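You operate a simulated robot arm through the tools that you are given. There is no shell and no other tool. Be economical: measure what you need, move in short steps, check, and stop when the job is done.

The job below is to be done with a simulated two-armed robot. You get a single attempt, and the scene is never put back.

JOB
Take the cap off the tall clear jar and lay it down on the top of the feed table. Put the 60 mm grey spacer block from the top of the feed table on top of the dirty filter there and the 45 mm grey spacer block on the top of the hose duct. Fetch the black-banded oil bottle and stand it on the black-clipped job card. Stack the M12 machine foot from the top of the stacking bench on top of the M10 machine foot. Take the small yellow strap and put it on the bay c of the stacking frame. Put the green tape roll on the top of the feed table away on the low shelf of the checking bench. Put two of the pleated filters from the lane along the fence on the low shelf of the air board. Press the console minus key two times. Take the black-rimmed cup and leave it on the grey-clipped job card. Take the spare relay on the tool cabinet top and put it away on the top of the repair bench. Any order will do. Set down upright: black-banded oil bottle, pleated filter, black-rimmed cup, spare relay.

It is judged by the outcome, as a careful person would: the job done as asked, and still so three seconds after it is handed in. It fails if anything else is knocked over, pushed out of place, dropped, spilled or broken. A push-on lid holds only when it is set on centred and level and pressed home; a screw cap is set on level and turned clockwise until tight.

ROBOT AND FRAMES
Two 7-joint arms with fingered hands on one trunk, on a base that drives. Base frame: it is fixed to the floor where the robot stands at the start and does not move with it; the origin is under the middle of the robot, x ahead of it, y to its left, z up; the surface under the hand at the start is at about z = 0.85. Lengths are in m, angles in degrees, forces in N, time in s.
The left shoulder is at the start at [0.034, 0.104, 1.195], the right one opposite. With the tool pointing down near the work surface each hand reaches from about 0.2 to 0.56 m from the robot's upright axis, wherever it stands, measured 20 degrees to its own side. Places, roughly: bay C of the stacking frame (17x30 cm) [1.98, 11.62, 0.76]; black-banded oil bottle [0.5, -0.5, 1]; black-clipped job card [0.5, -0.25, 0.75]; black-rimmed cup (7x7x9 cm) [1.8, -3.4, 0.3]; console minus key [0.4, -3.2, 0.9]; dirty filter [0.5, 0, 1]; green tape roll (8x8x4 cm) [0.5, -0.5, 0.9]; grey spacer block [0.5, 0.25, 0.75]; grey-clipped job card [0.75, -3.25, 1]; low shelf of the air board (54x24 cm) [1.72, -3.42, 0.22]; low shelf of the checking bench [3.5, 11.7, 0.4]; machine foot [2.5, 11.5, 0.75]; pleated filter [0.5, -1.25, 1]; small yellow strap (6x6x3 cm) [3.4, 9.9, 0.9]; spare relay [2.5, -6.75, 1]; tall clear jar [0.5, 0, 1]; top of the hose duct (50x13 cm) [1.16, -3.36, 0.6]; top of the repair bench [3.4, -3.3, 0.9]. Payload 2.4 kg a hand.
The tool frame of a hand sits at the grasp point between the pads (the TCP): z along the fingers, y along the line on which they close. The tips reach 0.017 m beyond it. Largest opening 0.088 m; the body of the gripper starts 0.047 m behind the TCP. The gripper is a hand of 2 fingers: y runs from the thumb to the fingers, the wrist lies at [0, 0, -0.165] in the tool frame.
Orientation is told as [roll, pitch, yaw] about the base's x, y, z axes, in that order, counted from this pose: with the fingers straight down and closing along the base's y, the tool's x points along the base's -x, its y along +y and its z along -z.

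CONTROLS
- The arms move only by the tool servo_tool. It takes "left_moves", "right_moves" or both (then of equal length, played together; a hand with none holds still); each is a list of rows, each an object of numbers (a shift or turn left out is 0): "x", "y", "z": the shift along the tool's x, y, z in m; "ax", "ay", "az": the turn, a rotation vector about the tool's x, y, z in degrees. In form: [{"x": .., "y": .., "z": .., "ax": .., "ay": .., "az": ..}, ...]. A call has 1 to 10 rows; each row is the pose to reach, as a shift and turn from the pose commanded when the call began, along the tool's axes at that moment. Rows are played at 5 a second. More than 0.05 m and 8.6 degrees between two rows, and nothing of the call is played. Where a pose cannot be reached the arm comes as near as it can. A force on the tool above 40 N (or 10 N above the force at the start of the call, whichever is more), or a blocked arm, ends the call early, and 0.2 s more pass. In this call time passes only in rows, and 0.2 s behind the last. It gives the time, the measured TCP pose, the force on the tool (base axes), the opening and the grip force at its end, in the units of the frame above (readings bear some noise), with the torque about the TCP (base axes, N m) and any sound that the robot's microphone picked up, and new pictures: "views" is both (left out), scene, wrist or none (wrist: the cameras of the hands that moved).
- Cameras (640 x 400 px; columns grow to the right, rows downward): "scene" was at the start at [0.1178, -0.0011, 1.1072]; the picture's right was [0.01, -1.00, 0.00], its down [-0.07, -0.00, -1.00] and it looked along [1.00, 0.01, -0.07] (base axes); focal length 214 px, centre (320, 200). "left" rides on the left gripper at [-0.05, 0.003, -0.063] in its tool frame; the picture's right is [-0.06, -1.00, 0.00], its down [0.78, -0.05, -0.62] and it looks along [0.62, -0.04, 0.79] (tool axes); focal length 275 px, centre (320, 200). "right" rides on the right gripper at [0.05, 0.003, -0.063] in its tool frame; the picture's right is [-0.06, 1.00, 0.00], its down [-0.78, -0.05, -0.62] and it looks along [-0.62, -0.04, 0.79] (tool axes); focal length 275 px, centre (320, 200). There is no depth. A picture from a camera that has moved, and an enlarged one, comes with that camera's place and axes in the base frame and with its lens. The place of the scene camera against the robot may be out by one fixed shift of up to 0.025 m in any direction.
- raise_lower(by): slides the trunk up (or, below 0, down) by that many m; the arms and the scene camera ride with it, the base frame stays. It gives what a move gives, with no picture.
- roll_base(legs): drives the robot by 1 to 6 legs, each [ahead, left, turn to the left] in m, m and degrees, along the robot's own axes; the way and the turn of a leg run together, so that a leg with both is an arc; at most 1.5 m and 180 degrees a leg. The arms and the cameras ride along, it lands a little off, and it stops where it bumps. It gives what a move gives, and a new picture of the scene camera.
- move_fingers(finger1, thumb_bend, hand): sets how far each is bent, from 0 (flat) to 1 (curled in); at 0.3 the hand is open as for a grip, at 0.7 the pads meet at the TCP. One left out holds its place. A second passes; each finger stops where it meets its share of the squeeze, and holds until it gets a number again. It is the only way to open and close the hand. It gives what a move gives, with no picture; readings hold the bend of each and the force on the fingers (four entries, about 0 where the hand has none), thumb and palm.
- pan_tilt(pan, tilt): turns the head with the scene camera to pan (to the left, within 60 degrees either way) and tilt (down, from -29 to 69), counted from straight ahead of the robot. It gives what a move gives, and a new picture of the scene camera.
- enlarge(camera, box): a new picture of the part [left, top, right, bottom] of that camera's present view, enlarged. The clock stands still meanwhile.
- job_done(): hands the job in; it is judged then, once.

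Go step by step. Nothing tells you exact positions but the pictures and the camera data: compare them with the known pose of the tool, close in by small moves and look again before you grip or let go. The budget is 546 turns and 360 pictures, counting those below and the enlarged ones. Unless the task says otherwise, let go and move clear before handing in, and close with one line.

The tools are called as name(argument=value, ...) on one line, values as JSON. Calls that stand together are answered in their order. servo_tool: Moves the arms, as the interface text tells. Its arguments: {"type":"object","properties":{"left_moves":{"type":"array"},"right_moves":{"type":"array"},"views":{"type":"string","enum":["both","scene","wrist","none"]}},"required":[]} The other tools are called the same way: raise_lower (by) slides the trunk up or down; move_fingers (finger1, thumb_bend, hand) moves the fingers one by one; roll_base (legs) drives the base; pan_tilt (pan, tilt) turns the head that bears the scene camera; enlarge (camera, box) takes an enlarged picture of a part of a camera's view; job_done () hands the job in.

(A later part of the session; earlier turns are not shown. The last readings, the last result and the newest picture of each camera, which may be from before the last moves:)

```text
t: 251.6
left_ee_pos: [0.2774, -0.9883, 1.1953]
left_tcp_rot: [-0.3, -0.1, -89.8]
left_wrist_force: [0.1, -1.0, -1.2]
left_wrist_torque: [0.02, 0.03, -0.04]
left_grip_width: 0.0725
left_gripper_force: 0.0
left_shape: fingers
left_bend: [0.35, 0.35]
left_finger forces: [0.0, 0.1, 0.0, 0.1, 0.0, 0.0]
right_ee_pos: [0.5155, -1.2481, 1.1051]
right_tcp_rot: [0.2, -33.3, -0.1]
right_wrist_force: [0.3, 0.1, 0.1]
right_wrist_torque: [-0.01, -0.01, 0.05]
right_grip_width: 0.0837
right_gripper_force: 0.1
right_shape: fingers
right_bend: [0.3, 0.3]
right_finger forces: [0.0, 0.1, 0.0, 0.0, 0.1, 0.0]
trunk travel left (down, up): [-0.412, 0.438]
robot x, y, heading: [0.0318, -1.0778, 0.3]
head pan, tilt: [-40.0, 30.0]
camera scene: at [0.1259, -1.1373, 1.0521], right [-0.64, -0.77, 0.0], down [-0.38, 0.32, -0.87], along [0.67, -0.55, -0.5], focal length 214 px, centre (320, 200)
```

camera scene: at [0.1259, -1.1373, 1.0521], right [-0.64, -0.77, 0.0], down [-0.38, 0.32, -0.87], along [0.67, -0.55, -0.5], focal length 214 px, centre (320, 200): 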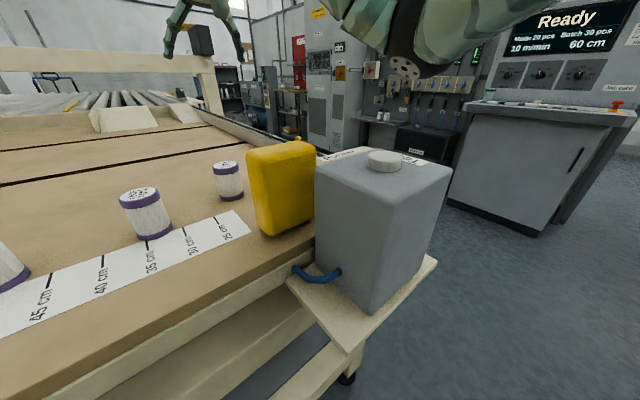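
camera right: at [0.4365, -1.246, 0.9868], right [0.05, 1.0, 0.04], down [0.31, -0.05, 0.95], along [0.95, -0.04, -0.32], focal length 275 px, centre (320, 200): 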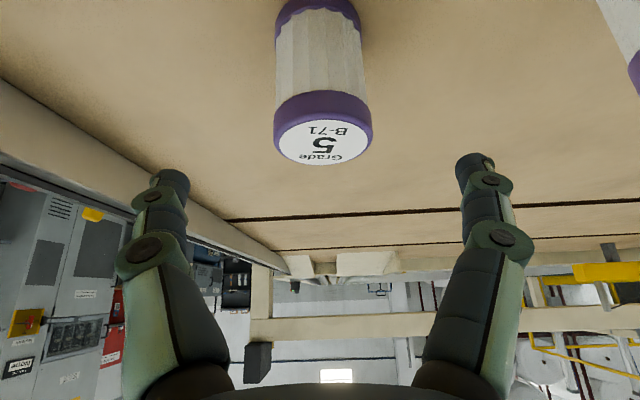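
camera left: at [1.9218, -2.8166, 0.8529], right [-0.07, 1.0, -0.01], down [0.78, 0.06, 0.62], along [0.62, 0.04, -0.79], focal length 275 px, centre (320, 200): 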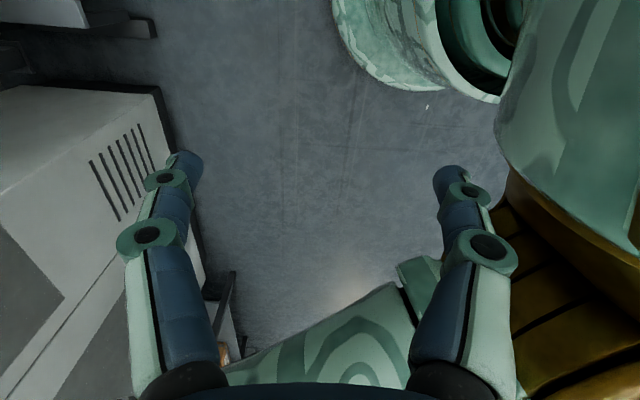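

The can (pusher head) looks unmoved. I'll take the other two filters instead: the middle one with the right hand, the left one with the left hand.

servo_tool(right_moves=[{"y": 0.045}, {"y": 0.09}, {"x": 0.03, "y": 0.12, "z": 0.012}, {"x": 0.06, "y": 0.14, "z": 0.025}, {"x": 0.09, "y": 0.14, "z": 0.037}, {"x": 0.118, "y": 0.14, "z": 0.0495}], views="wrist")

```text
t: 253.0
left_ee_pos: [0.2803, -0.9844, 1.1967]
left_tcp_rot: [-0.3, -0.3, -89.4]
left_wrist_force: [-1.4, 0.1, -0.6]
left_wrist_torque: [-0.01, -0.02, 0.0]
left_grip_width: 0.073
left_gripper_force: 0.1
left_shape: fingers
left_bend: [0.35, 0.35]
left_finger forces: [0.0, 0.1, 0.1, 0.0, 0.0, 0.0]
right_ee_pos: [0.4481, -1.1075, 1.0076]
right_tcp_rot: [0.2, -34.4, 0.0]
right_wrist_force: [0.7, -1.1, -0.6]
right_wrist_torque: [-0.01, 0.02, 0.0]
right_grip_width: 0.0836
right_gripper_force: 0.0
right_shape: fingers
right_bend: [0.3, 0.3]
right_finger forces: [0.0, 0.1, 0.1, 0.0, 0.0, 0.0]
trunk travel left (down, up): [-0.412, 0.438]
robot x, y, heading: [0.0291, -1.0775, 0.5]
head pan, tilt: [-40.0, 30.0]
heard: click
camera right: at [0.3702, -1.1034, 1.0314], right [0.05, 1.0, 0.04], down [0.3, -0.05, 0.95], along [0.95, -0.04, -0.3], focal length 275 px, centre (320, 200)
```

right: 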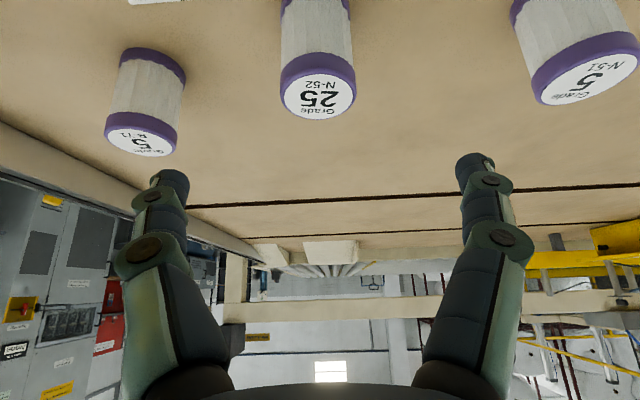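

I heard a click; check what the arm may have touched.

enlarge(camera="scene", box=[0, 0, 640, 400])

pan_tilt(pan=-60, tilt=50)

```text
1.00 times, centred on (320, 200) of scene (not enlarged: the box is as wide or as high as the picture)
camera zoom: at [0.1281, -1.1335, 1.0547], right [-0.64, -0.77, 0.0], down [-0.39, 0.32, -0.87], along [0.67, -0.56, -0.5], focal length 214 px, centre (320, 200)
```

zoom: 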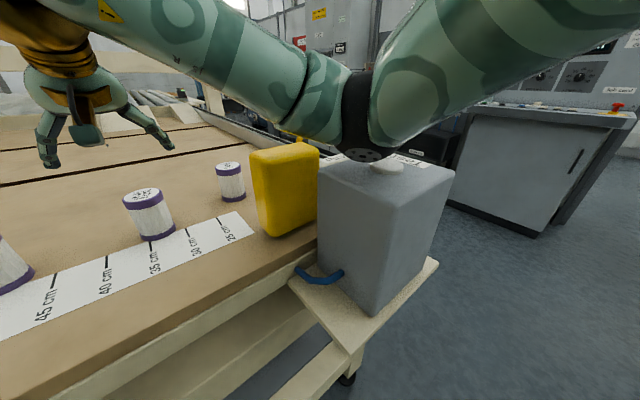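

```text
t: 253.8
left_ee_pos: [0.2794, -0.9852, 1.1953]
left_tcp_rot: [-0.2, -0.4, -89.7]
left_wrist_force: [0.0, -0.7, 0.1]
left_wrist_torque: [-0.04, 0.04, -0.02]
left_grip_width: 0.0725
left_gripper_force: 0.2
left_shape: fingers
left_bend: [0.35, 0.35]
left_finger forces: [0.1, 0.0, 0.0, 0.0, 0.0, 0.0]
right_ee_pos: [0.4474, -1.1071, 1.0071]
right_tcp_rot: [0.0, -34.5, 0.1]
right_wrist_force: [0.1, 0.0, 0.4]
right_wrist_torque: [-0.02, 0.01, -0.02]
right_grip_width: 0.0835
right_gripper_force: 0.1
right_shape: fingers
right_bend: [0.3, 0.3]
right_finger forces: [0.1, 0.0, 0.0, 0.0, 0.0, 0.1]
trunk travel left (down, up): [-0.412, 0.438]
robot x, y, heading: [0.0304, -1.0804, 0.1]
head pan, tilt: [-60.0, 50.0]
camera scene: at [0.096, -1.1421, 1.0238], right [-0.86, -0.5, 0.0], down [-0.39, 0.66, -0.65], along [0.32, -0.56, -0.76], focal length 214 px, centre (320, 200)
```

scene: 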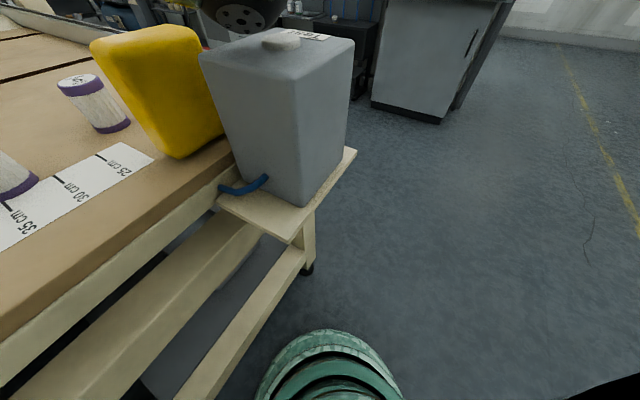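

servo_tool(right_moves=[{"x": -0.025, "y": 0.03, "z": -0.03}, {"x": -0.05, "y": 0.05, "z": -0.06}], views="none")

pan_tilt(pan=-50, tilt=35)

enlarge(camera="scene", box=[200, 60, 460, 240])

```text
t: 254.4
left_ee_pos: [0.2752, -0.9885, 1.1941]
left_tcp_rot: [-0.2, 0.0, -89.6]
left_wrist_force: [0.4, 0.4, 0.4]
left_wrist_torque: [-0.03, 0.0, 0.01]
left_grip_width: 0.0725
left_gripper_force: 0.1
left_shape: fingers
left_bend: [0.35, 0.35]
left_finger forces: [0.0, 0.0, 0.0, 0.1, 0.0, 0.0]
right_ee_pos: [0.4503, -1.0576, 1.0761]
right_tcp_rot: [0.3, -33.2, 0.0]
right_wrist_force: [-0.4, 0.5, 0.0]
right_wrist_torque: [0.0, 0.01, -0.01]
right_grip_width: 0.0837
right_gripper_force: 0.0
right_shape: fingers
right_bend: [0.3, 0.3]
right_finger forces: [0.1, 0.0, 0.0, 0.0, 0.0, 0.1]
trunk travel left (down, up): [-0.412, 0.438]
robot x, y, heading: [0.0284, -1.0823, 0.3]
head pan, tilt: [-60.0, 50.0]
```

```text
t: 255.2
left_ee_pos: [0.2789, -0.9896, 1.1945]
left_tcp_rot: [-0.3, -0.1, -89.7]
left_wrist_force: [-0.8, -0.7, -0.1]
left_wrist_torque: [0.0, -0.03, -0.03]
left_grip_width: 0.0727
left_gripper_force: 0.1
left_shape: fingers
left_bend: [0.35, 0.35]
left_finger forces: [0.0, 0.0, 0.0, 0.0, 0.0, 0.1]
right_ee_pos: [0.4513, -1.0598, 1.0771]
right_tcp_rot: [0.2, -33.4, -0.1]
right_wrist_force: [0.3, -0.6, 0.4]
right_wrist_torque: [0.0, 0.0, 0.0]
right_grip_width: 0.0836
right_gripper_force: 0.1
right_shape: fingers
right_bend: [0.3, 0.3]
right_finger forces: [0.0, 0.1, 0.0, 0.0, 0.0, 0.0]
trunk travel left (down, up): [-0.412, 0.438]
robot x, y, heading: [0.0318, -1.078, 0.1]
head pan, tilt: [-50.0, 35.0]
camera scene: at [0.1133, -1.1466, 1.0442], right [-0.76, -0.64, 0.0], down [-0.37, 0.44, -0.82], along [0.53, -0.63, -0.57], focal length 214 px, centre (320, 200)
```

scene: 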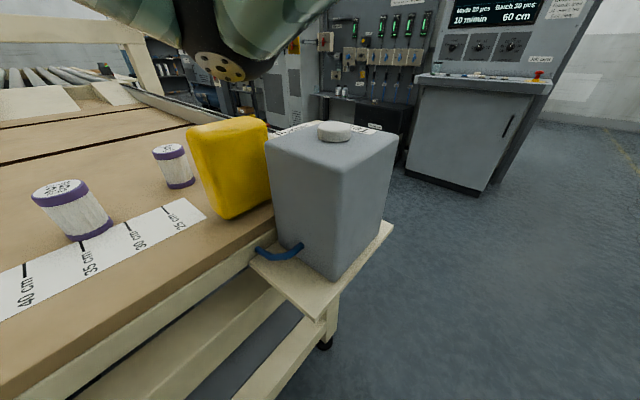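

```text
2.22 times, centred on (330, 150) of scene
camera zoom: at [0.1133, -1.1466, 1.0442], right [-0.76, -0.64, 0.0], down [-0.37, 0.44, -0.82], along [0.53, -0.63, -0.57], focal length 477 px, centre (298, 311)
```

zoom: 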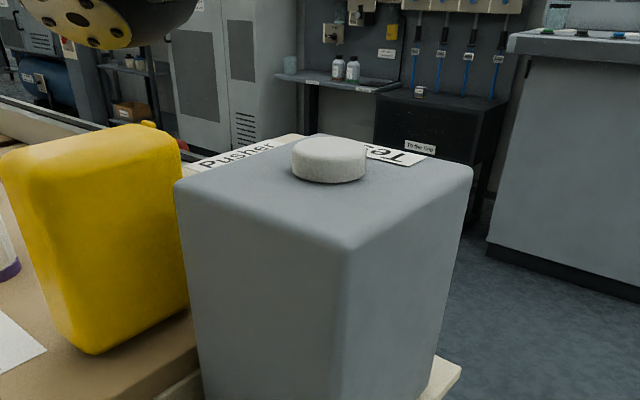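

That grey box is the pusher housing with a "Test" button that my elbow brushed; nothing visibly moved. I move the base left so the elbow stays well clear.

roll_base(legs=[[0, 0.2, 0]])

servo_tool(right_moves=[{"y": -0.045}, {"y": -0.09}, {"y": -0.135}, {"y": -0.18}, {"y": -0.225}, {"y": -0.25}], views="both")

```text
t: 256.8
left_ee_pos: [0.278, -0.7875, 1.1955]
left_tcp_rot: [-0.3, 0.0, -89.8]
left_wrist_force: [0.9, -0.4, 0.1]
left_wrist_torque: [-0.06, -0.03, 0.0]
left_grip_width: 0.0728
left_gripper_force: 0.1
left_shape: fingers
left_bend: [0.35, 0.35]
left_finger forces: [0.0, 0.0, 0.1, 0.1, 0.1, 0.0]
right_ee_pos: [0.4517, -0.8596, 1.0773]
right_tcp_rot: [0.3, -33.3, -0.2]
right_wrist_force: [1.1, -0.1, 1.2]
right_wrist_torque: [-0.02, -0.01, 0.0]
right_grip_width: 0.0837
right_gripper_force: 0.0
right_shape: fingers
right_bend: [0.3, 0.3]
right_finger forces: [0.0, 0.0, 0.1, 0.0, 0.1, 0.0]
trunk travel left (down, up): [-0.412, 0.438]
robot x, y, heading: [0.0317, -0.8748, 0.2]
head pan, tilt: [-50.0, 35.0]
camera scene: at [0.1128, -0.9453, 1.0443], right [-0.77, -0.64, 0.0], down [-0.37, 0.44, -0.82], along [0.53, -0.63, -0.57], focal length 214 px, centre (320, 200)
```

scene: 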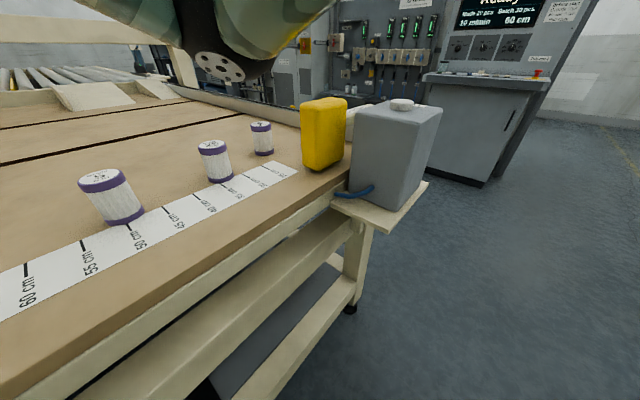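

```text
t: 258.2
left_ee_pos: [0.2779, -0.7891, 1.1947]
left_tcp_rot: [-0.3, -0.1, -89.8]
left_wrist_force: [-0.1, -0.4, 0.1]
left_wrist_torque: [-0.03, 0.04, 0.02]
left_grip_width: 0.0727
left_gripper_force: 0.1
left_shape: fingers
left_bend: [0.35, 0.35]
left_finger forces: [0.0, 0.1, 0.0, 0.1, 0.0, 0.0]
right_ee_pos: [0.4507, -1.1091, 1.0763]
right_tcp_rot: [0.4, -33.3, -0.3]
right_wrist_force: [-1.3, -0.7, -0.3]
right_wrist_torque: [0.04, -0.01, -0.01]
right_grip_width: 0.0838
right_gripper_force: 0.1
right_shape: fingers
right_bend: [0.3, 0.3]
right_finger forces: [0.0, 0.0, 0.0, 0.0, 0.0, 0.1]
trunk travel left (down, up): [-0.412, 0.438]
robot x, y, heading: [0.0292, -0.8758, 0.2]
head pan, tilt: [-50.0, 35.0]
camera scene: at [0.1127, -0.9459, 1.0443], right [-0.77, -0.64, 0.0], down [-0.37, 0.44, -0.82], along [0.53, -0.63, -0.57], focal length 214 px, centre (320, 200)
camera right: at [0.3729, -1.1065, 1.1021], right [0.05, 1.0, 0.04], down [0.32, -0.05, 0.95], along [0.95, -0.04, -0.32], focal length 275 px, centre (320, 200)
```

scene: 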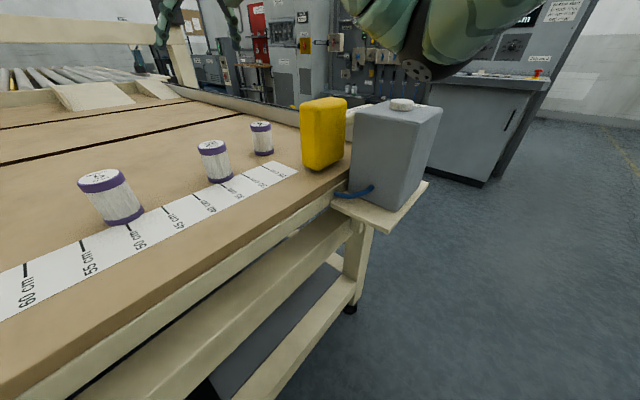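
right: 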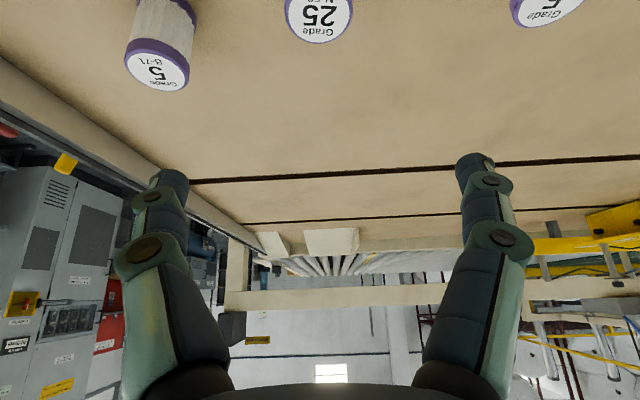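

The elbow still comes close to that box, so I shift further left and forward, reaching the filter more to the side.

roll_base(legs=[[0.06, 0.12, 0]])

servo_tool(right_moves=[{"y": -0.04, "x": 0.02}, {"y": -0.08, "x": 0.04}, {"y": -0.11, "x": 0.06}, {"y": -0.12, "x": 0.08}], views="both")

```text
t: 259.5
left_ee_pos: [0.3394, -0.6668, 1.1959]
left_tcp_rot: [-0.3, -0.2, -89.9]
left_wrist_force: [0.7, -0.3, -0.9]
left_wrist_torque: [0.01, -0.02, 0.04]
left_grip_width: 0.0727
left_gripper_force: 0.1
left_shape: fingers
left_bend: [0.35, 0.35]
left_finger forces: [0.0, 0.0, 0.1, 0.0, 0.1, 0.0]
right_ee_pos: [0.5116, -0.9879, 1.0762]
right_tcp_rot: [0.3, -33.3, -0.2]
right_wrist_force: [1.1, -0.4, 0.1]
right_wrist_torque: [0.0, -0.01, 0.01]
right_grip_width: 0.0837
right_gripper_force: 0.0
right_shape: fingers
right_bend: [0.3, 0.3]
right_finger forces: [0.1, 0.0, 0.1, 0.0, 0.1, 0.1]
trunk travel left (down, up): [-0.412, 0.438]
robot x, y, heading: [0.0898, -0.7551, -0.0]
head pan, tilt: [-50.0, 35.0]
camera scene: at [0.1735, -0.8242, 1.0443], right [-0.77, -0.64, 0.0], down [-0.37, 0.44, -0.82], along [0.53, -0.63, -0.57], focal length 214 px, centre (320, 200)
```

scene: 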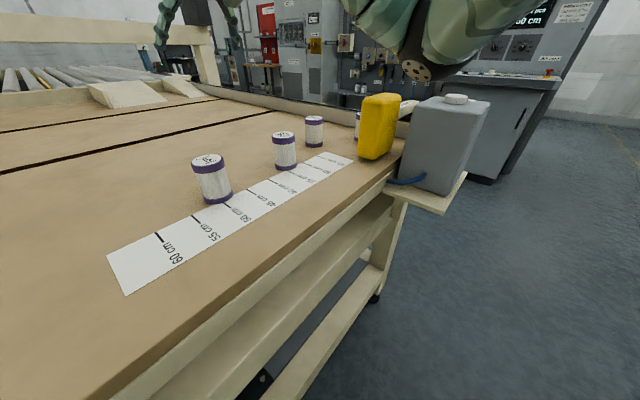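

```text
t: 260.5
left_ee_pos: [0.3385, -0.6669, 1.1951]
left_tcp_rot: [-0.2, -0.2, -89.8]
left_wrist_force: [-0.3, -0.8, -0.4]
left_wrist_torque: [-0.01, 0.0, 0.0]
left_grip_width: 0.0728
left_gripper_force: 0.1
left_shape: fingers
left_bend: [0.35, 0.35]
left_finger forces: [0.0, 0.0, 0.0, 0.0, 0.1, 0.0]
right_ee_pos: [0.4438, -1.1078, 1.0303]
right_tcp_rot: [0.3, -33.4, -0.1]
right_wrist_force: [-0.7, -0.6, 0.1]
right_wrist_torque: [-0.03, 0.01, 0.03]
right_grip_width: 0.0837
right_gripper_force: 0.1
right_shape: fingers
right_bend: [0.3, 0.3]
right_finger forces: [0.0, 0.0, 0.0, 0.0, 0.1, 0.0]
trunk travel left (down, up): [-0.412, 0.438]
robot x, y, heading: [0.0911, -0.7553, -0.0]
head pan, tilt: [-50.0, 35.0]
camera scene: at [0.1731, -0.8246, 1.0443], right [-0.77, -0.64, 0.0], down [-0.37, 0.44, -0.82], along [0.53, -0.63, -0.57], focal length 214 px, centre (320, 200)
camera right: at [0.3661, -1.1047, 1.0565], right [0.05, 1.0, 0.04], down [0.31, -0.05, 0.95], along [0.95, -0.04, -0.32], focal length 275 px, centre (320, 200)
```

scene: 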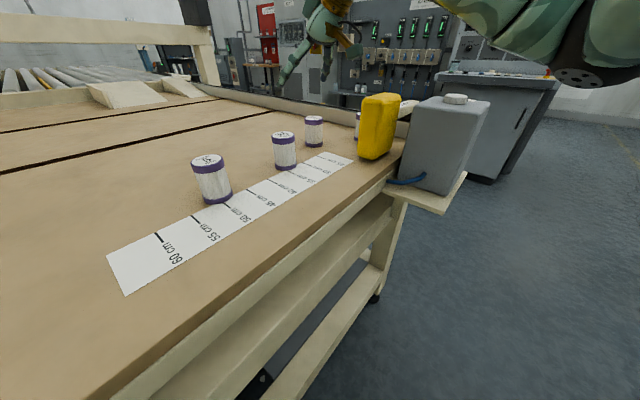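
right: 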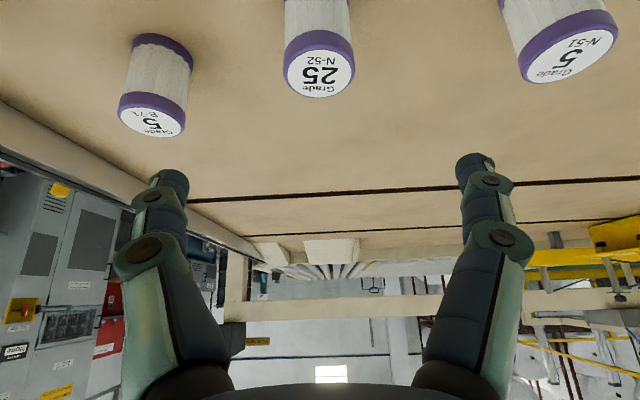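

enlarge(camera="scene", box=[180, 80, 440, 220])

pan_tilt(pan=-20, tilt=10)

enlarge(camera="scene", box=[260, 130, 560, 330])

```text
2.46 times, centred on (310, 150) of scene
camera zoom: at [0.1731, -0.8246, 1.0443], right [-0.77, -0.64, 0.0], down [-0.37, 0.44, -0.82], along [0.53, -0.63, -0.57], focal length 528 px, centre (345, 323)
```

zoom: 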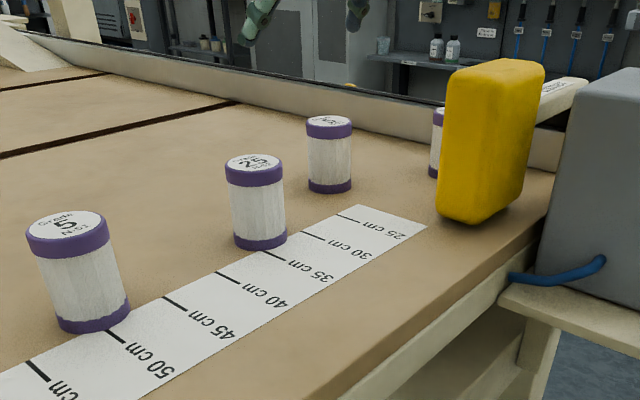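

```text
t: 261.4
left_ee_pos: [0.3369, -0.6682, 1.1949]
left_tcp_rot: [-0.3, -0.1, -89.8]
left_wrist_force: [0.1, 0.2, -0.1]
left_wrist_torque: [0.0, -0.02, 0.04]
left_grip_width: 0.0726
left_gripper_force: 0.1
left_shape: fingers
left_bend: [0.35, 0.35]
left_finger forces: [0.0, 0.0, 0.0, 0.0, 0.1, 0.0]
right_ee_pos: [0.443, -1.1068, 1.0308]
right_tcp_rot: [0.3, -33.3, -0.2]
right_wrist_force: [-0.2, 0.5, -0.2]
right_wrist_torque: [0.02, -0.01, 0.01]
right_grip_width: 0.0835
right_gripper_force: 0.1
right_shape: fingers
right_bend: [0.3, 0.3]
right_finger forces: [0.0, 0.1, 0.0, 0.0, 0.0, 0.1]
trunk travel left (down, up): [-0.412, 0.438]
robot x, y, heading: [0.091, -0.7555, -0.1]
head pan, tilt: [-20.0, 10.0]
camera scene: at [0.2039, -0.7891, 1.0844], right [-0.34, -0.94, 0.0], down [-0.16, 0.06, -0.98], along [0.93, -0.34, -0.17], focal length 214 px, centre (320, 200)
```

scene: 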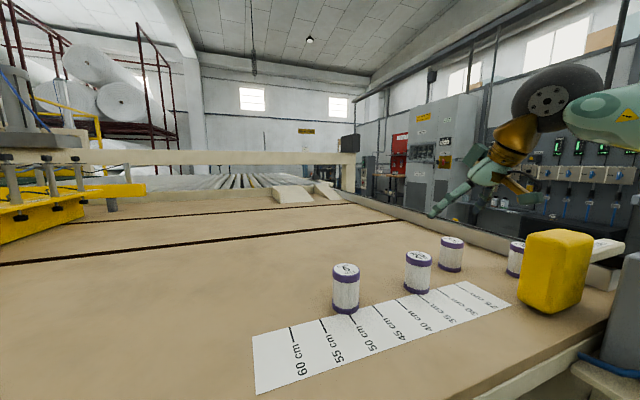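

```text
2.00 times, centred on (410, 230) of scene
camera zoom: at [0.2039, -0.7891, 1.0844], right [-0.34, -0.94, 0.0], down [-0.16, 0.06, -0.98], along [0.93, -0.34, -0.17], focal length 429 px, centre (140, 140)
```

zoom: 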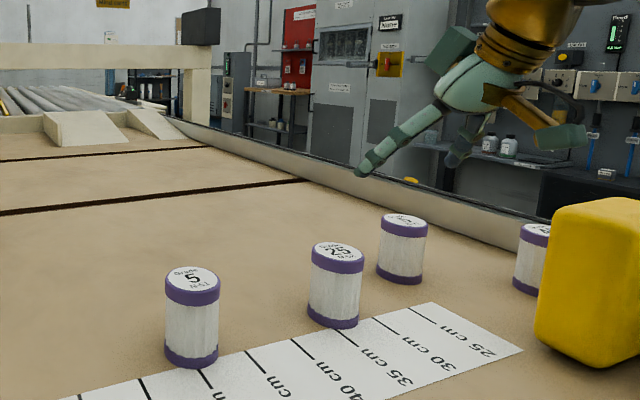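

The rail on the right is the fence (the ruler counts from it); two filters (B-71 and one behind the yellow pusher head) stand close to it. I raise the trunk so the elbow stays high, and survey that lane from above with the right wrist camera.

raise_lower(by=0.22)

servo_tool(right_moves=[{"ay": 8}, {"ay": 16}, {"ay": 24}, {"ay": 33}], views="none")

roll_base(legs=[[-0.02, -0.25, 0]])

enlarge(camera="right", box=[0, 0, 640, 400])

```text
t: 263.8
left_ee_pos: [0.3381, -0.6675, 1.4147]
left_tcp_rot: [-0.2, -0.2, -89.8]
left_wrist_force: [0.5, -0.5, 0.5]
left_wrist_torque: [-0.02, -0.01, 0.02]
left_grip_width: 0.0726
left_gripper_force: 0.1
left_shape: fingers
left_bend: [0.35, 0.35]
left_finger forces: [0.1, 0.1, 0.0, 0.0, 0.0, 0.1]
right_ee_pos: [0.4443, -1.1081, 1.2517]
right_tcp_rot: [0.3, -33.3, -0.3]
right_wrist_force: [-0.7, -0.9, -0.9]
right_wrist_torque: [0.02, -0.01, 0.0]
right_grip_width: 0.0834
right_gripper_force: 0.1
right_shape: fingers
right_bend: [0.3, 0.3]
right_finger forces: [0.0, 0.1, 0.0, 0.0, 0.0, 0.0]
trunk travel left (down, up): [-0.632, 0.218]
robot x, y, heading: [0.0922, -0.7523, 0.2]
head pan, tilt: [-20.0, 10.0]
```

```text
refused: row 4 steps farther than a row can; nothing moved
```

```text
t: 265.6
left_ee_pos: [0.3189, -0.9209, 1.4151]
left_tcp_rot: [-0.2, -0.1, -89.9]
left_wrist_force: [-0.2, 0.1, 0.4]
left_wrist_torque: [-0.01, -0.01, -0.01]
left_grip_width: 0.073
left_gripper_force: 0.1
left_shape: fingers
left_bend: [0.35, 0.35]
left_finger forces: [0.0, 0.0, 0.0, 0.0, 0.0, 0.0]
right_ee_pos: [0.4242, -1.3613, 1.252]
right_tcp_rot: [0.3, -33.3, -0.4]
right_wrist_force: [0.3, -0.3, -0.1]
right_wrist_torque: [0.01, 0.0, 0.01]
right_grip_width: 0.0838
right_gripper_force: 0.0
right_shape: fingers
right_bend: [0.3, 0.3]
right_finger forces: [0.0, 0.1, 0.0, 0.0, 0.0, 0.0]
trunk travel left (down, up): [-0.632, 0.218]
robot x, y, heading: [0.0683, -1.0047, -0.2]
head pan, tilt: [-20.0, 10.0]
camera scene: at [0.1803, -1.0419, 1.3055], right [-0.34, -0.94, 0.0], down [-0.16, 0.06, -0.98], along [0.92, -0.34, -0.17], focal length 214 px, centre (320, 200)
```

scene: 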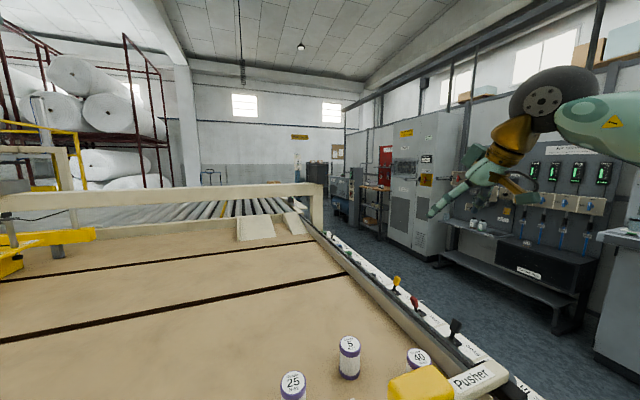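

```text
1.00 times, centred on (320, 200) of right (not enlarged: the box is as wide or as high as the picture)
camera zoom: at [0.3452, -1.3579, 1.2773], right [0.06, 1.0, 0.04], down [0.31, -0.06, 0.95], along [0.95, -0.04, -0.32], focal length 275 px, centre (320, 200)
```

zoom: 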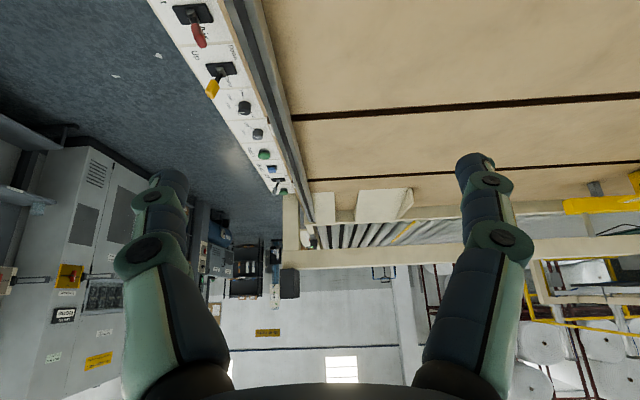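

pan_tilt(pan=-25, tilt=45)

enlarge(camera="scene", box=[200, 60, 500, 260])

```text
t: 266.6
left_ee_pos: [0.3184, -0.9193, 1.4153]
left_tcp_rot: [-0.2, -0.1, -90.0]
left_wrist_force: [0.1, 0.8, 0.0]
left_wrist_torque: [-0.04, 0.01, 0.0]
left_grip_width: 0.0727
left_gripper_force: 0.0
left_shape: fingers
left_bend: [0.35, 0.35]
left_finger forces: [0.0, 0.0, 0.0, 0.1, 0.0, 0.1]
right_ee_pos: [0.4227, -1.3608, 1.2512]
right_tcp_rot: [0.3, -33.3, -0.4]
right_wrist_force: [-0.3, -0.3, -0.2]
right_wrist_torque: [0.02, 0.01, 0.01]
right_grip_width: 0.084
right_gripper_force: 0.0
right_shape: fingers
right_bend: [0.3, 0.3]
right_finger forces: [0.1, 0.0, 0.0, 0.0, 0.0, 0.0]
trunk travel left (down, up): [-0.632, 0.218]
robot x, y, heading: [0.0676, -1.004, -0.3]
head pan, tilt: [-25.0, 45.0]
camera scene: at [0.1668, -1.0434, 1.2506], right [-0.42, -0.91, 0.0], down [-0.64, 0.3, -0.71], along [0.64, -0.3, -0.71], focal length 214 px, centre (320, 200)
```

scene: 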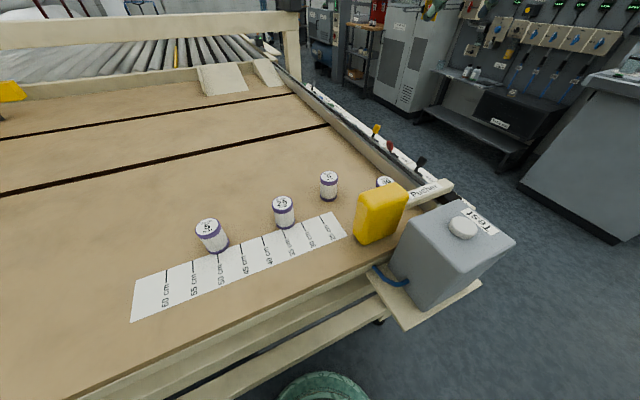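

```text
2.00 times, centred on (350, 160) of scene
camera zoom: at [0.1668, -1.0434, 1.2506], right [-0.42, -0.91, 0.0], down [-0.64, 0.3, -0.71], along [0.64, -0.3, -0.71], focal length 429 px, centre (260, 280)
```

zoom: 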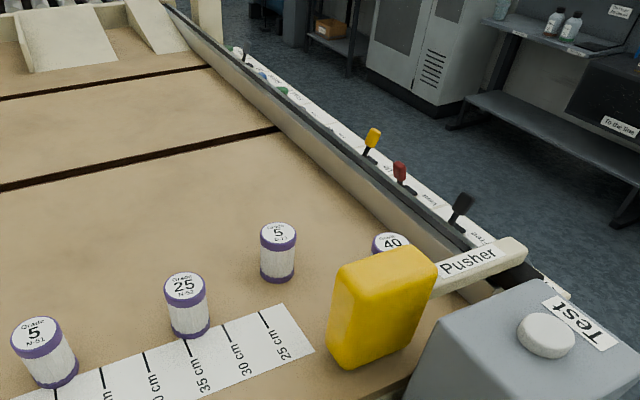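

All four filters form one row in the lane; the two near the pusher are awkward, so I take the two free-standing ones (N-52 and N-51). Back to the earlier stance.

roll_base(legs=[[0.02, 0.255, 0.2]])

raise_lower(by=-0.22)

enlarge(camera="right", box=[160, 0, 480, 200])

```text
t: 268.5
left_ee_pos: [0.3384, -0.6611, 1.4152]
left_tcp_rot: [-0.3, -0.1, -89.7]
left_wrist_force: [0.2, 1.1, 0.6]
left_wrist_torque: [0.01, -0.01, -0.01]
left_grip_width: 0.0724
left_gripper_force: 0.1
left_shape: fingers
left_bend: [0.35, 0.35]
left_finger forces: [0.1, 0.1, 0.0, 0.1, 0.0, 0.0]
right_ee_pos: [0.4436, -1.1034, 1.2517]
right_tcp_rot: [0.1, -33.3, -0.4]
right_wrist_force: [0.3, -0.2, 0.3]
right_wrist_torque: [0.0, 0.03, 0.01]
right_grip_width: 0.0834
right_gripper_force: 0.1
right_shape: fingers
right_bend: [0.3, 0.3]
right_finger forces: [0.0, 0.1, 0.0, 0.1, 0.0, 0.1]
trunk travel left (down, up): [-0.632, 0.218]
robot x, y, heading: [0.0906, -0.7509, 0.1]
head pan, tilt: [-25.0, 45.0]
camera scene: at [0.1871, -0.787, 1.2506], right [-0.42, -0.91, 0.0], down [-0.64, 0.3, -0.71], along [0.64, -0.3, -0.71], focal length 214 px, centre (320, 200)
```

scene: 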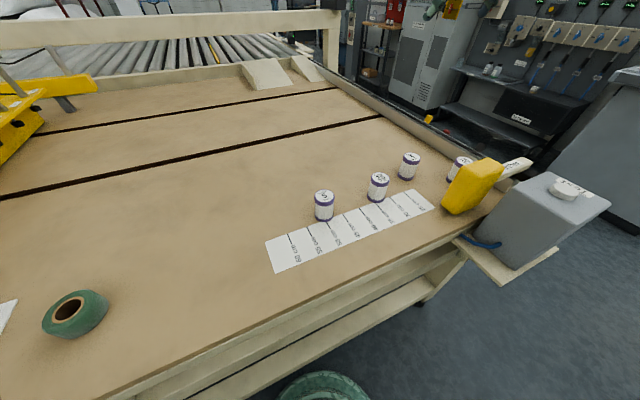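

```text
t: 270.8
left_ee_pos: [0.3386, -0.6639, 1.195]
left_tcp_rot: [-0.2, -0.1, -89.7]
left_wrist_force: [0.0, 0.0, -1.1]
left_wrist_torque: [0.0, -0.02, 0.03]
left_grip_width: 0.0726
left_gripper_force: 0.2
left_shape: fingers
left_bend: [0.35, 0.35]
left_finger forces: [0.0, 0.0, 0.0, 0.0, 0.0, 0.0]
right_ee_pos: [0.4449, -1.1029, 1.0316]
right_tcp_rot: [0.3, -33.4, -0.2]
right_wrist_force: [0.0, 0.4, -0.1]
right_wrist_torque: [-0.01, 0.0, 0.0]
right_grip_width: 0.0835
right_gripper_force: 0.2
right_shape: fingers
right_bend: [0.3, 0.3]
right_finger forces: [0.0, 0.1, 0.0, 0.0, 0.1, 0.0]
trunk travel left (down, up): [-0.412, 0.438]
robot x, y, heading: [0.0888, -0.7533, 0.1]
head pan, tilt: [-25.0, 45.0]
```

```text
2.00 times, centred on (320, 100) of right
camera zoom: at [0.3666, -1.1007, 1.0577], right [0.05, 1.0, 0.04], down [0.31, -0.05, 0.95], along [0.95, -0.04, -0.32], focal length 551 px, centre (320, 400)
```

zoom: 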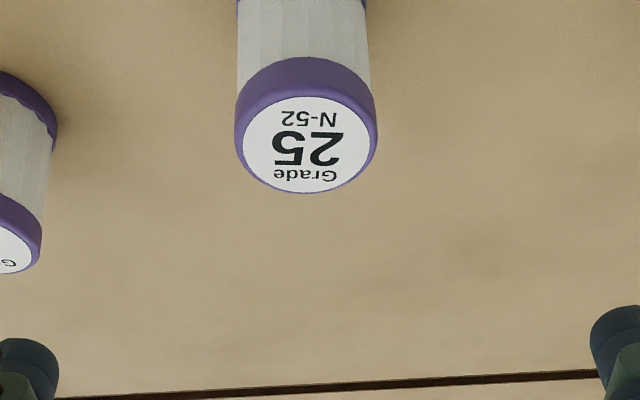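

servo_tool(right_moves=[{"x": 0.012, "y": -0.005, "z": 0.03}, {"x": 0.023, "y": -0.005, "z": 0.0625}, {"x": 0.023, "y": -0.005, "z": 0.1}, {"x": 0.023, "y": -0.005, "z": 0.1425}], views="both")

```text
t: 271.8
left_ee_pos: [0.3374, -0.6634, 1.1953]
left_tcp_rot: [-0.3, -0.2, -89.7]
left_wrist_force: [-0.7, -0.8, 0.0]
left_wrist_torque: [0.01, 0.01, 0.02]
left_grip_width: 0.0728
left_gripper_force: 0.0
left_shape: fingers
left_bend: [0.35, 0.35]
left_finger forces: [0.0, 0.0, 0.0, 0.1, 0.0, 0.0]
right_ee_pos: [0.5039, -1.1073, 0.9001]
right_tcp_rot: [0.2, -33.3, -0.1]
right_wrist_force: [-0.3, -0.6, 0.3]
right_wrist_torque: [0.01, 0.02, -0.02]
right_grip_width: 0.0838
right_gripper_force: 0.1
right_shape: fingers
right_bend: [0.3, 0.3]
right_finger forces: [0.1, 0.0, 0.1, 0.0, 0.0, 0.0]
trunk travel left (down, up): [-0.412, 0.438]
robot x, y, heading: [0.0868, -0.7492, 0.2]
head pan, tilt: [-25.0, 45.0]
camera scene: at [0.1904, -0.7879, 1.0295], right [-0.42, -0.91, 0.0], down [-0.64, 0.3, -0.71], along [0.64, -0.3, -0.71], focal length 214 px, centre (320, 200)
camera right: at [0.4269, -1.1046, 0.9262], right [0.05, 1.0, 0.04], down [0.32, -0.05, 0.95], along [0.95, -0.04, -0.32], focal length 275 px, centre (320, 200)
```

scene: 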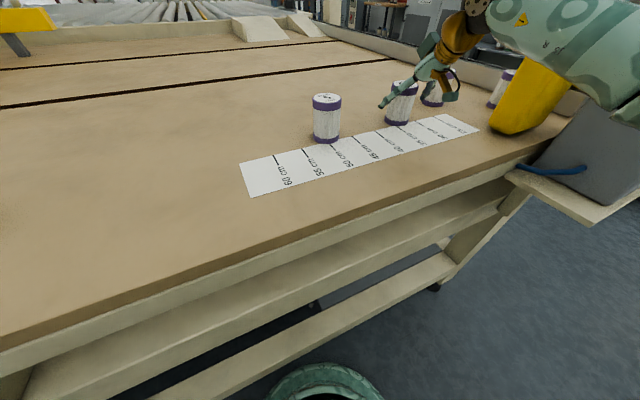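
right: 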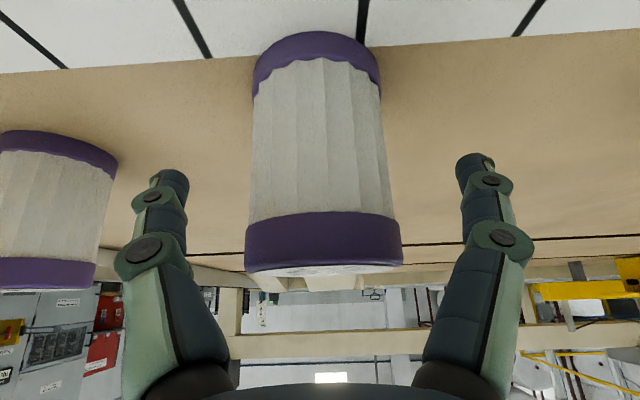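

move_fingers(hand="right", finger1=0.65, thumb_bend=0.65)

servo_tool(right_moves=[{"x": -0.022, "z": -0.0334}, {"x": -0.044, "z": -0.067}, {"x": -0.066, "z": -0.1}, {"x": -0.088, "z": -0.134}], views="both")

```text
t: 272.8
left_ee_pos: [0.3374, -0.6633, 1.1958]
left_tcp_rot: [-0.3, -0.2, -89.8]
left_wrist_force: [0.5, 0.8, 0.3]
left_wrist_torque: [0.05, -0.01, 0.01]
left_grip_width: 0.0726
left_gripper_force: 0.1
left_shape: fingers
left_bend: [0.35, 0.35]
left_finger forces: [0.1, 0.0, 0.1, 0.1, 0.1, 0.0]
right_ee_pos: [0.5039, -1.1084, 0.8999]
right_tcp_rot: [0.3, -33.3, -0.1]
right_wrist_force: [0.9, -0.1, 0.3]
right_wrist_torque: [-0.02, -0.03, 0.01]
right_grip_width: 0.0386
right_gripper_force: 7.4
right_shape: fingers
right_bend: [0.49, 0.58]
right_finger forces: [6.8, 0.0, 0.0, 0.0, 6.8, 0.1]
trunk travel left (down, up): [-0.412, 0.438]
robot x, y, heading: [0.0888, -0.7528, 0.2]
head pan, tilt: [-25.0, 45.0]
```

```text
t: 273.8
left_ee_pos: [0.3378, -0.6641, 1.1955]
left_tcp_rot: [-0.2, -0.1, -89.7]
left_wrist_force: [-0.7, 0.5, -0.5]
left_wrist_torque: [0.0, -0.01, 0.01]
left_grip_width: 0.0728
left_gripper_force: 0.2
left_shape: fingers
left_bend: [0.35, 0.35]
left_finger forces: [0.1, 0.0, 0.0, 0.1, 0.0, 0.0]
right_ee_pos: [0.5027, -1.1082, 1.0606]
right_tcp_rot: [0.3, -33.3, -0.1]
right_wrist_force: [0.4, 0.3, -0.9]
right_wrist_torque: [0.01, 0.04, -0.02]
right_grip_width: 0.0386
right_gripper_force: 6.9
right_shape: fingers
right_bend: [0.49, 0.58]
right_finger forces: [6.7, 0.0, 0.0, 0.0, 6.8, 0.0]
trunk travel left (down, up): [-0.412, 0.438]
robot x, y, heading: [0.0893, -0.75, -0.1]
head pan, tilt: [-25.0, 45.0]
camera scene: at [0.1902, -0.7878, 1.0295], right [-0.42, -0.91, 0.0], down [-0.64, 0.3, -0.71], along [0.64, -0.3, -0.71], focal length 214 px, centre (320, 200)
camera right: at [0.4257, -1.1047, 1.0865], right [0.05, 1.0, 0.04], down [0.32, -0.05, 0.95], along [0.95, -0.04, -0.32], focal length 275 px, centre (320, 200)
```

scene: 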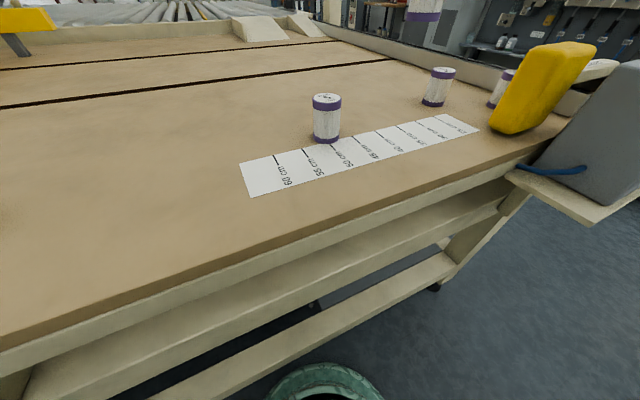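
right: 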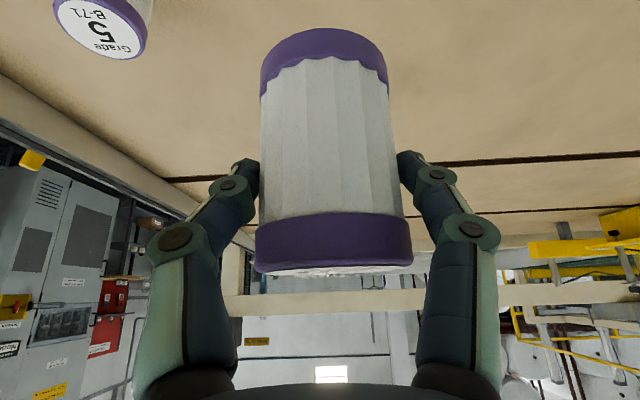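

N-52 is held. Raise it, tuck the right arm, and unwind the left hand's yaw for the other filter.

servo_tool(right_moves=[{"x": -0.012, "y": 0.01, "z": -0.018}, {"x": -0.024, "y": 0.02, "z": -0.036}, {"x": -0.036, "y": 0.03, "z": -0.054}, {"x": -0.048, "y": 0.04, "z": -0.072}, {"x": -0.06, "y": 0.055, "z": -0.09}, {"x": -0.0715, "y": 0.07, "z": -0.1086}, {"x": -0.0715, "y": 0.09, "z": -0.1086}, {"x": -0.0715, "y": 0.11, "z": -0.1086}, {"x": -0.0715, "y": 0.12, "z": -0.1086}, {"x": -0.0715, "y": 0.12, "z": -0.1086}], left_moves=[{"az": -8.5}, {"az": -17}, {"az": -25.5}, {"az": -34}, {"az": -42.5}, {"az": -51}, {"az": -59.5}, {"az": -68}, {"az": -76.5}, {"az": -85}], views="none")

servo_tool(left_moves=[{"az": -5, "ay": 0}, {"az": -5, "z": 0.0}], views="none")

roll_base(legs=[[0, -0.18, 0]])

pan_tilt(pan=0, tilt=35)

```text
t: 276.0
left_ee_pos: [0.3387, -0.6633, 1.1955]
left_tcp_rot: [-0.1, 0.2, -4.5]
left_wrist_force: [-0.1, 0.3, -0.6]
left_wrist_torque: [0.01, 0.01, -0.01]
left_grip_width: 0.0726
left_gripper_force: 0.1
left_shape: fingers
left_bend: [0.35, 0.35]
left_finger forces: [0.0, 0.0, 0.0, 0.0, 0.0, 0.0]
right_ee_pos: [0.5025, -0.9879, 1.1918]
right_tcp_rot: [0.2, -33.2, -0.3]
right_wrist_force: [0.5, 0.0, -0.4]
right_wrist_torque: [0.01, 0.02, -0.01]
right_grip_width: 0.0388
right_gripper_force: 6.6
right_shape: fingers
right_bend: [0.49, 0.58]
right_finger forces: [6.7, 0.1, 0.1, 0.0, 6.7, 0.0]
trunk travel left (down, up): [-0.412, 0.438]
robot x, y, heading: [0.0889, -0.7526, -0.0]
head pan, tilt: [-25.0, 45.0]
```

```text
t: 276.6
left_ee_pos: [0.3386, -0.6633, 1.1962]
left_tcp_rot: [-0.2, 0.3, 0.3]
left_wrist_force: [0.7, 0.0, 1.0]
left_wrist_torque: [0.01, -0.02, 0.03]
left_grip_width: 0.0727
left_gripper_force: 0.1
left_shape: fingers
left_bend: [0.35, 0.35]
left_finger forces: [0.1, 0.0, 0.0, 0.0, 0.0, 0.1]
right_ee_pos: [0.5031, -0.9906, 1.1919]
right_tcp_rot: [0.3, -33.3, -0.1]
right_wrist_force: [-0.7, 0.3, -0.9]
right_wrist_torque: [0.01, 0.05, -0.01]
right_grip_width: 0.0386
right_gripper_force: 6.9
right_shape: fingers
right_bend: [0.49, 0.58]
right_finger forces: [6.7, 0.1, 0.0, 0.0, 6.7, 0.1]
trunk travel left (down, up): [-0.412, 0.438]
robot x, y, heading: [0.0911, -0.7484, -0.0]
head pan, tilt: [-25.0, 45.0]
```

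```text
t: 278.1
left_ee_pos: [0.3384, -0.8436, 1.1949]
left_tcp_rot: [0.0, 0.3, 0.3]
left_wrist_force: [-0.1, -0.3, -0.6]
left_wrist_torque: [-0.03, -0.02, -0.04]
left_grip_width: 0.0725
left_gripper_force: 0.1
left_shape: fingers
left_bend: [0.35, 0.35]
left_finger forces: [0.1, 0.0, 0.0, 0.1, 0.0, 0.0]
right_ee_pos: [0.5046, -1.1705, 1.1901]
right_tcp_rot: [0.4, -33.4, -0.3]
right_wrist_force: [0.4, -0.5, -0.6]
right_wrist_torque: [-0.01, -0.04, 0.01]
right_grip_width: 0.0387
right_gripper_force: 6.3
right_shape: fingers
right_bend: [0.49, 0.58]
right_finger forces: [6.8, 0.0, 0.1, 0.0, 6.9, 0.0]
trunk travel left (down, up): [-0.412, 0.438]
robot x, y, heading: [0.0896, -0.93, 0.2]
head pan, tilt: [-25.0, 45.0]
camera scene: at [0.1906, -0.9686, 1.0294], right [-0.42, -0.91, 0.0], down [-0.64, 0.3, -0.71], along [0.64, -0.3, -0.71], focal length 214 px, centre (320, 200)
```

scene: 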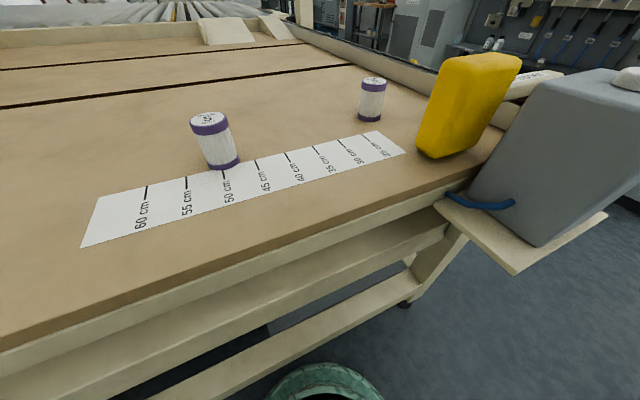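

```text
t: 279.0
left_ee_pos: [0.3391, -0.8435, 1.1942]
left_tcp_rot: [-0.2, 0.2, 0.4]
left_wrist_force: [-0.4, 0.0, -0.2]
left_wrist_torque: [0.0, -0.02, -0.04]
left_grip_width: 0.073
left_gripper_force: 0.0
left_shape: fingers
left_bend: [0.35, 0.35]
left_finger forces: [0.0, 0.1, 0.0, 0.0, 0.0, 0.0]
right_ee_pos: [0.5042, -1.1701, 1.1901]
right_tcp_rot: [0.3, -33.3, -0.2]
right_wrist_force: [0.3, 0.0, -1.0]
right_wrist_torque: [0.03, -0.01, 0.03]
right_grip_width: 0.0384
right_gripper_force: 6.8
right_shape: fingers
right_bend: [0.49, 0.58]
right_finger forces: [6.8, 0.0, 0.1, 0.1, 6.7, 0.0]
trunk travel left (down, up): [-0.412, 0.438]
robot x, y, heading: [0.0905, -0.9313, 0.0]
head pan, tilt: [0.0, 35.0]
camera scene: at [0.2049, -0.9338, 1.0443], right [0.0, -1.0, 0.0], down [-0.57, 0.0, -0.82], along [0.82, 0.0, -0.57], focal length 214 px, centre (320, 200)
```

scene: 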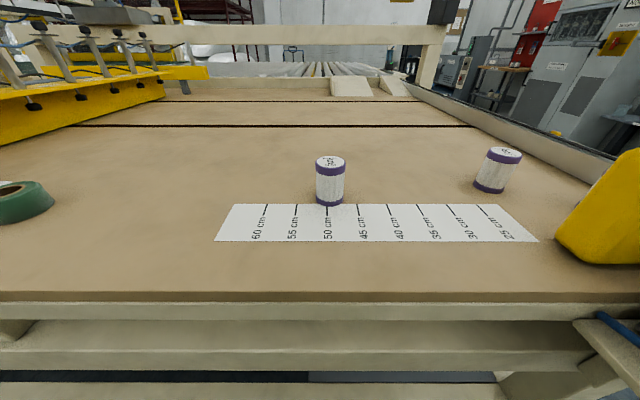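

N-51 at (0.5025,-0.949). Bring the left hand in with a 33° tilt.

servo_tool(left_moves=[{"x": -0.015, "y": -0.013, "z": 0.02, "ay": -4}, {"x": -0.03, "y": -0.026, "z": 0.045, "ay": -8}, {"x": -0.045, "y": -0.04, "z": 0.07, "ay": -12}, {"x": -0.06, "y": -0.053, "z": 0.095, "ay": -16}, {"x": -0.075, "y": -0.066, "z": 0.12, "ay": -20}, {"x": -0.09, "y": -0.08, "z": 0.145, "ay": -24}, {"x": -0.1, "y": -0.093, "z": 0.17, "ay": -28}, {"x": -0.11, "y": -0.106, "z": 0.195, "ay": -33}, {"x": -0.119, "y": -0.106, "z": 0.215, "ay": -33}], views="both")

```text
t: 281.0
left_ee_pos: [0.4571, -0.9488, 0.9801]
left_tcp_rot: [-0.1, -32.8, 0.4]
left_wrist_force: [0.2, 0.0, 0.5]
left_wrist_torque: [0.01, 0.05, 0.02]
left_grip_width: 0.0725
left_gripper_force: 0.2
left_shape: fingers
left_bend: [0.35, 0.35]
left_finger forces: [0.1, 0.0, 0.1, 0.0, 0.1, 0.0]
right_ee_pos: [0.5026, -1.1701, 1.1922]
right_tcp_rot: [0.3, -33.3, -0.2]
right_wrist_force: [-0.1, -0.2, -0.7]
right_wrist_torque: [-0.06, 0.03, 0.02]
right_grip_width: 0.0386
right_gripper_force: 6.9
right_shape: fingers
right_bend: [0.49, 0.58]
right_finger forces: [6.8, 0.0, 0.1, 0.0, 6.8, 0.0]
trunk travel left (down, up): [-0.412, 0.438]
robot x, y, heading: [0.0929, -0.9318, 0.1]
head pan, tilt: [0.0, 35.0]
camera scene: at [0.205, -0.9338, 1.0443], right [0.0, -1.0, 0.0], down [-0.57, 0.0, -0.82], along [0.82, 0.0, -0.57], focal length 214 px, centre (320, 200)
camera left: at [0.4649, -0.9456, 1.0598], right [0.06, -1.0, 0.03], down [-0.99, -0.05, 0.09], along [-0.09, -0.04, -0.99], focal length 275 px, centre (320, 200)
```

scene: 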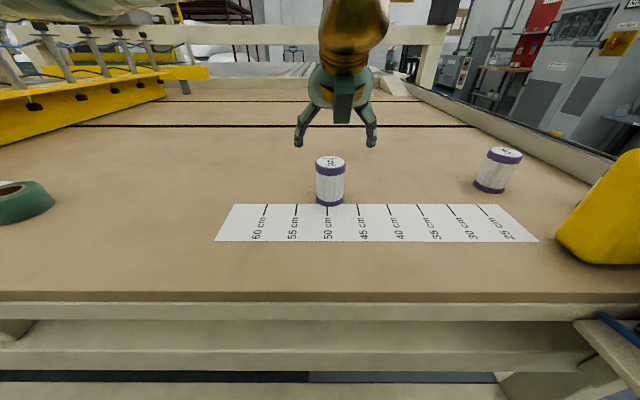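
left: 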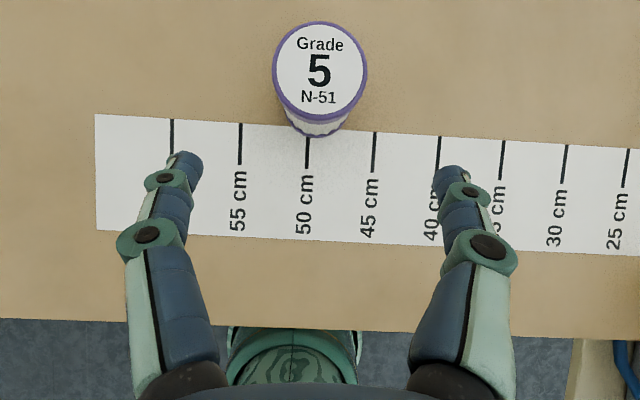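

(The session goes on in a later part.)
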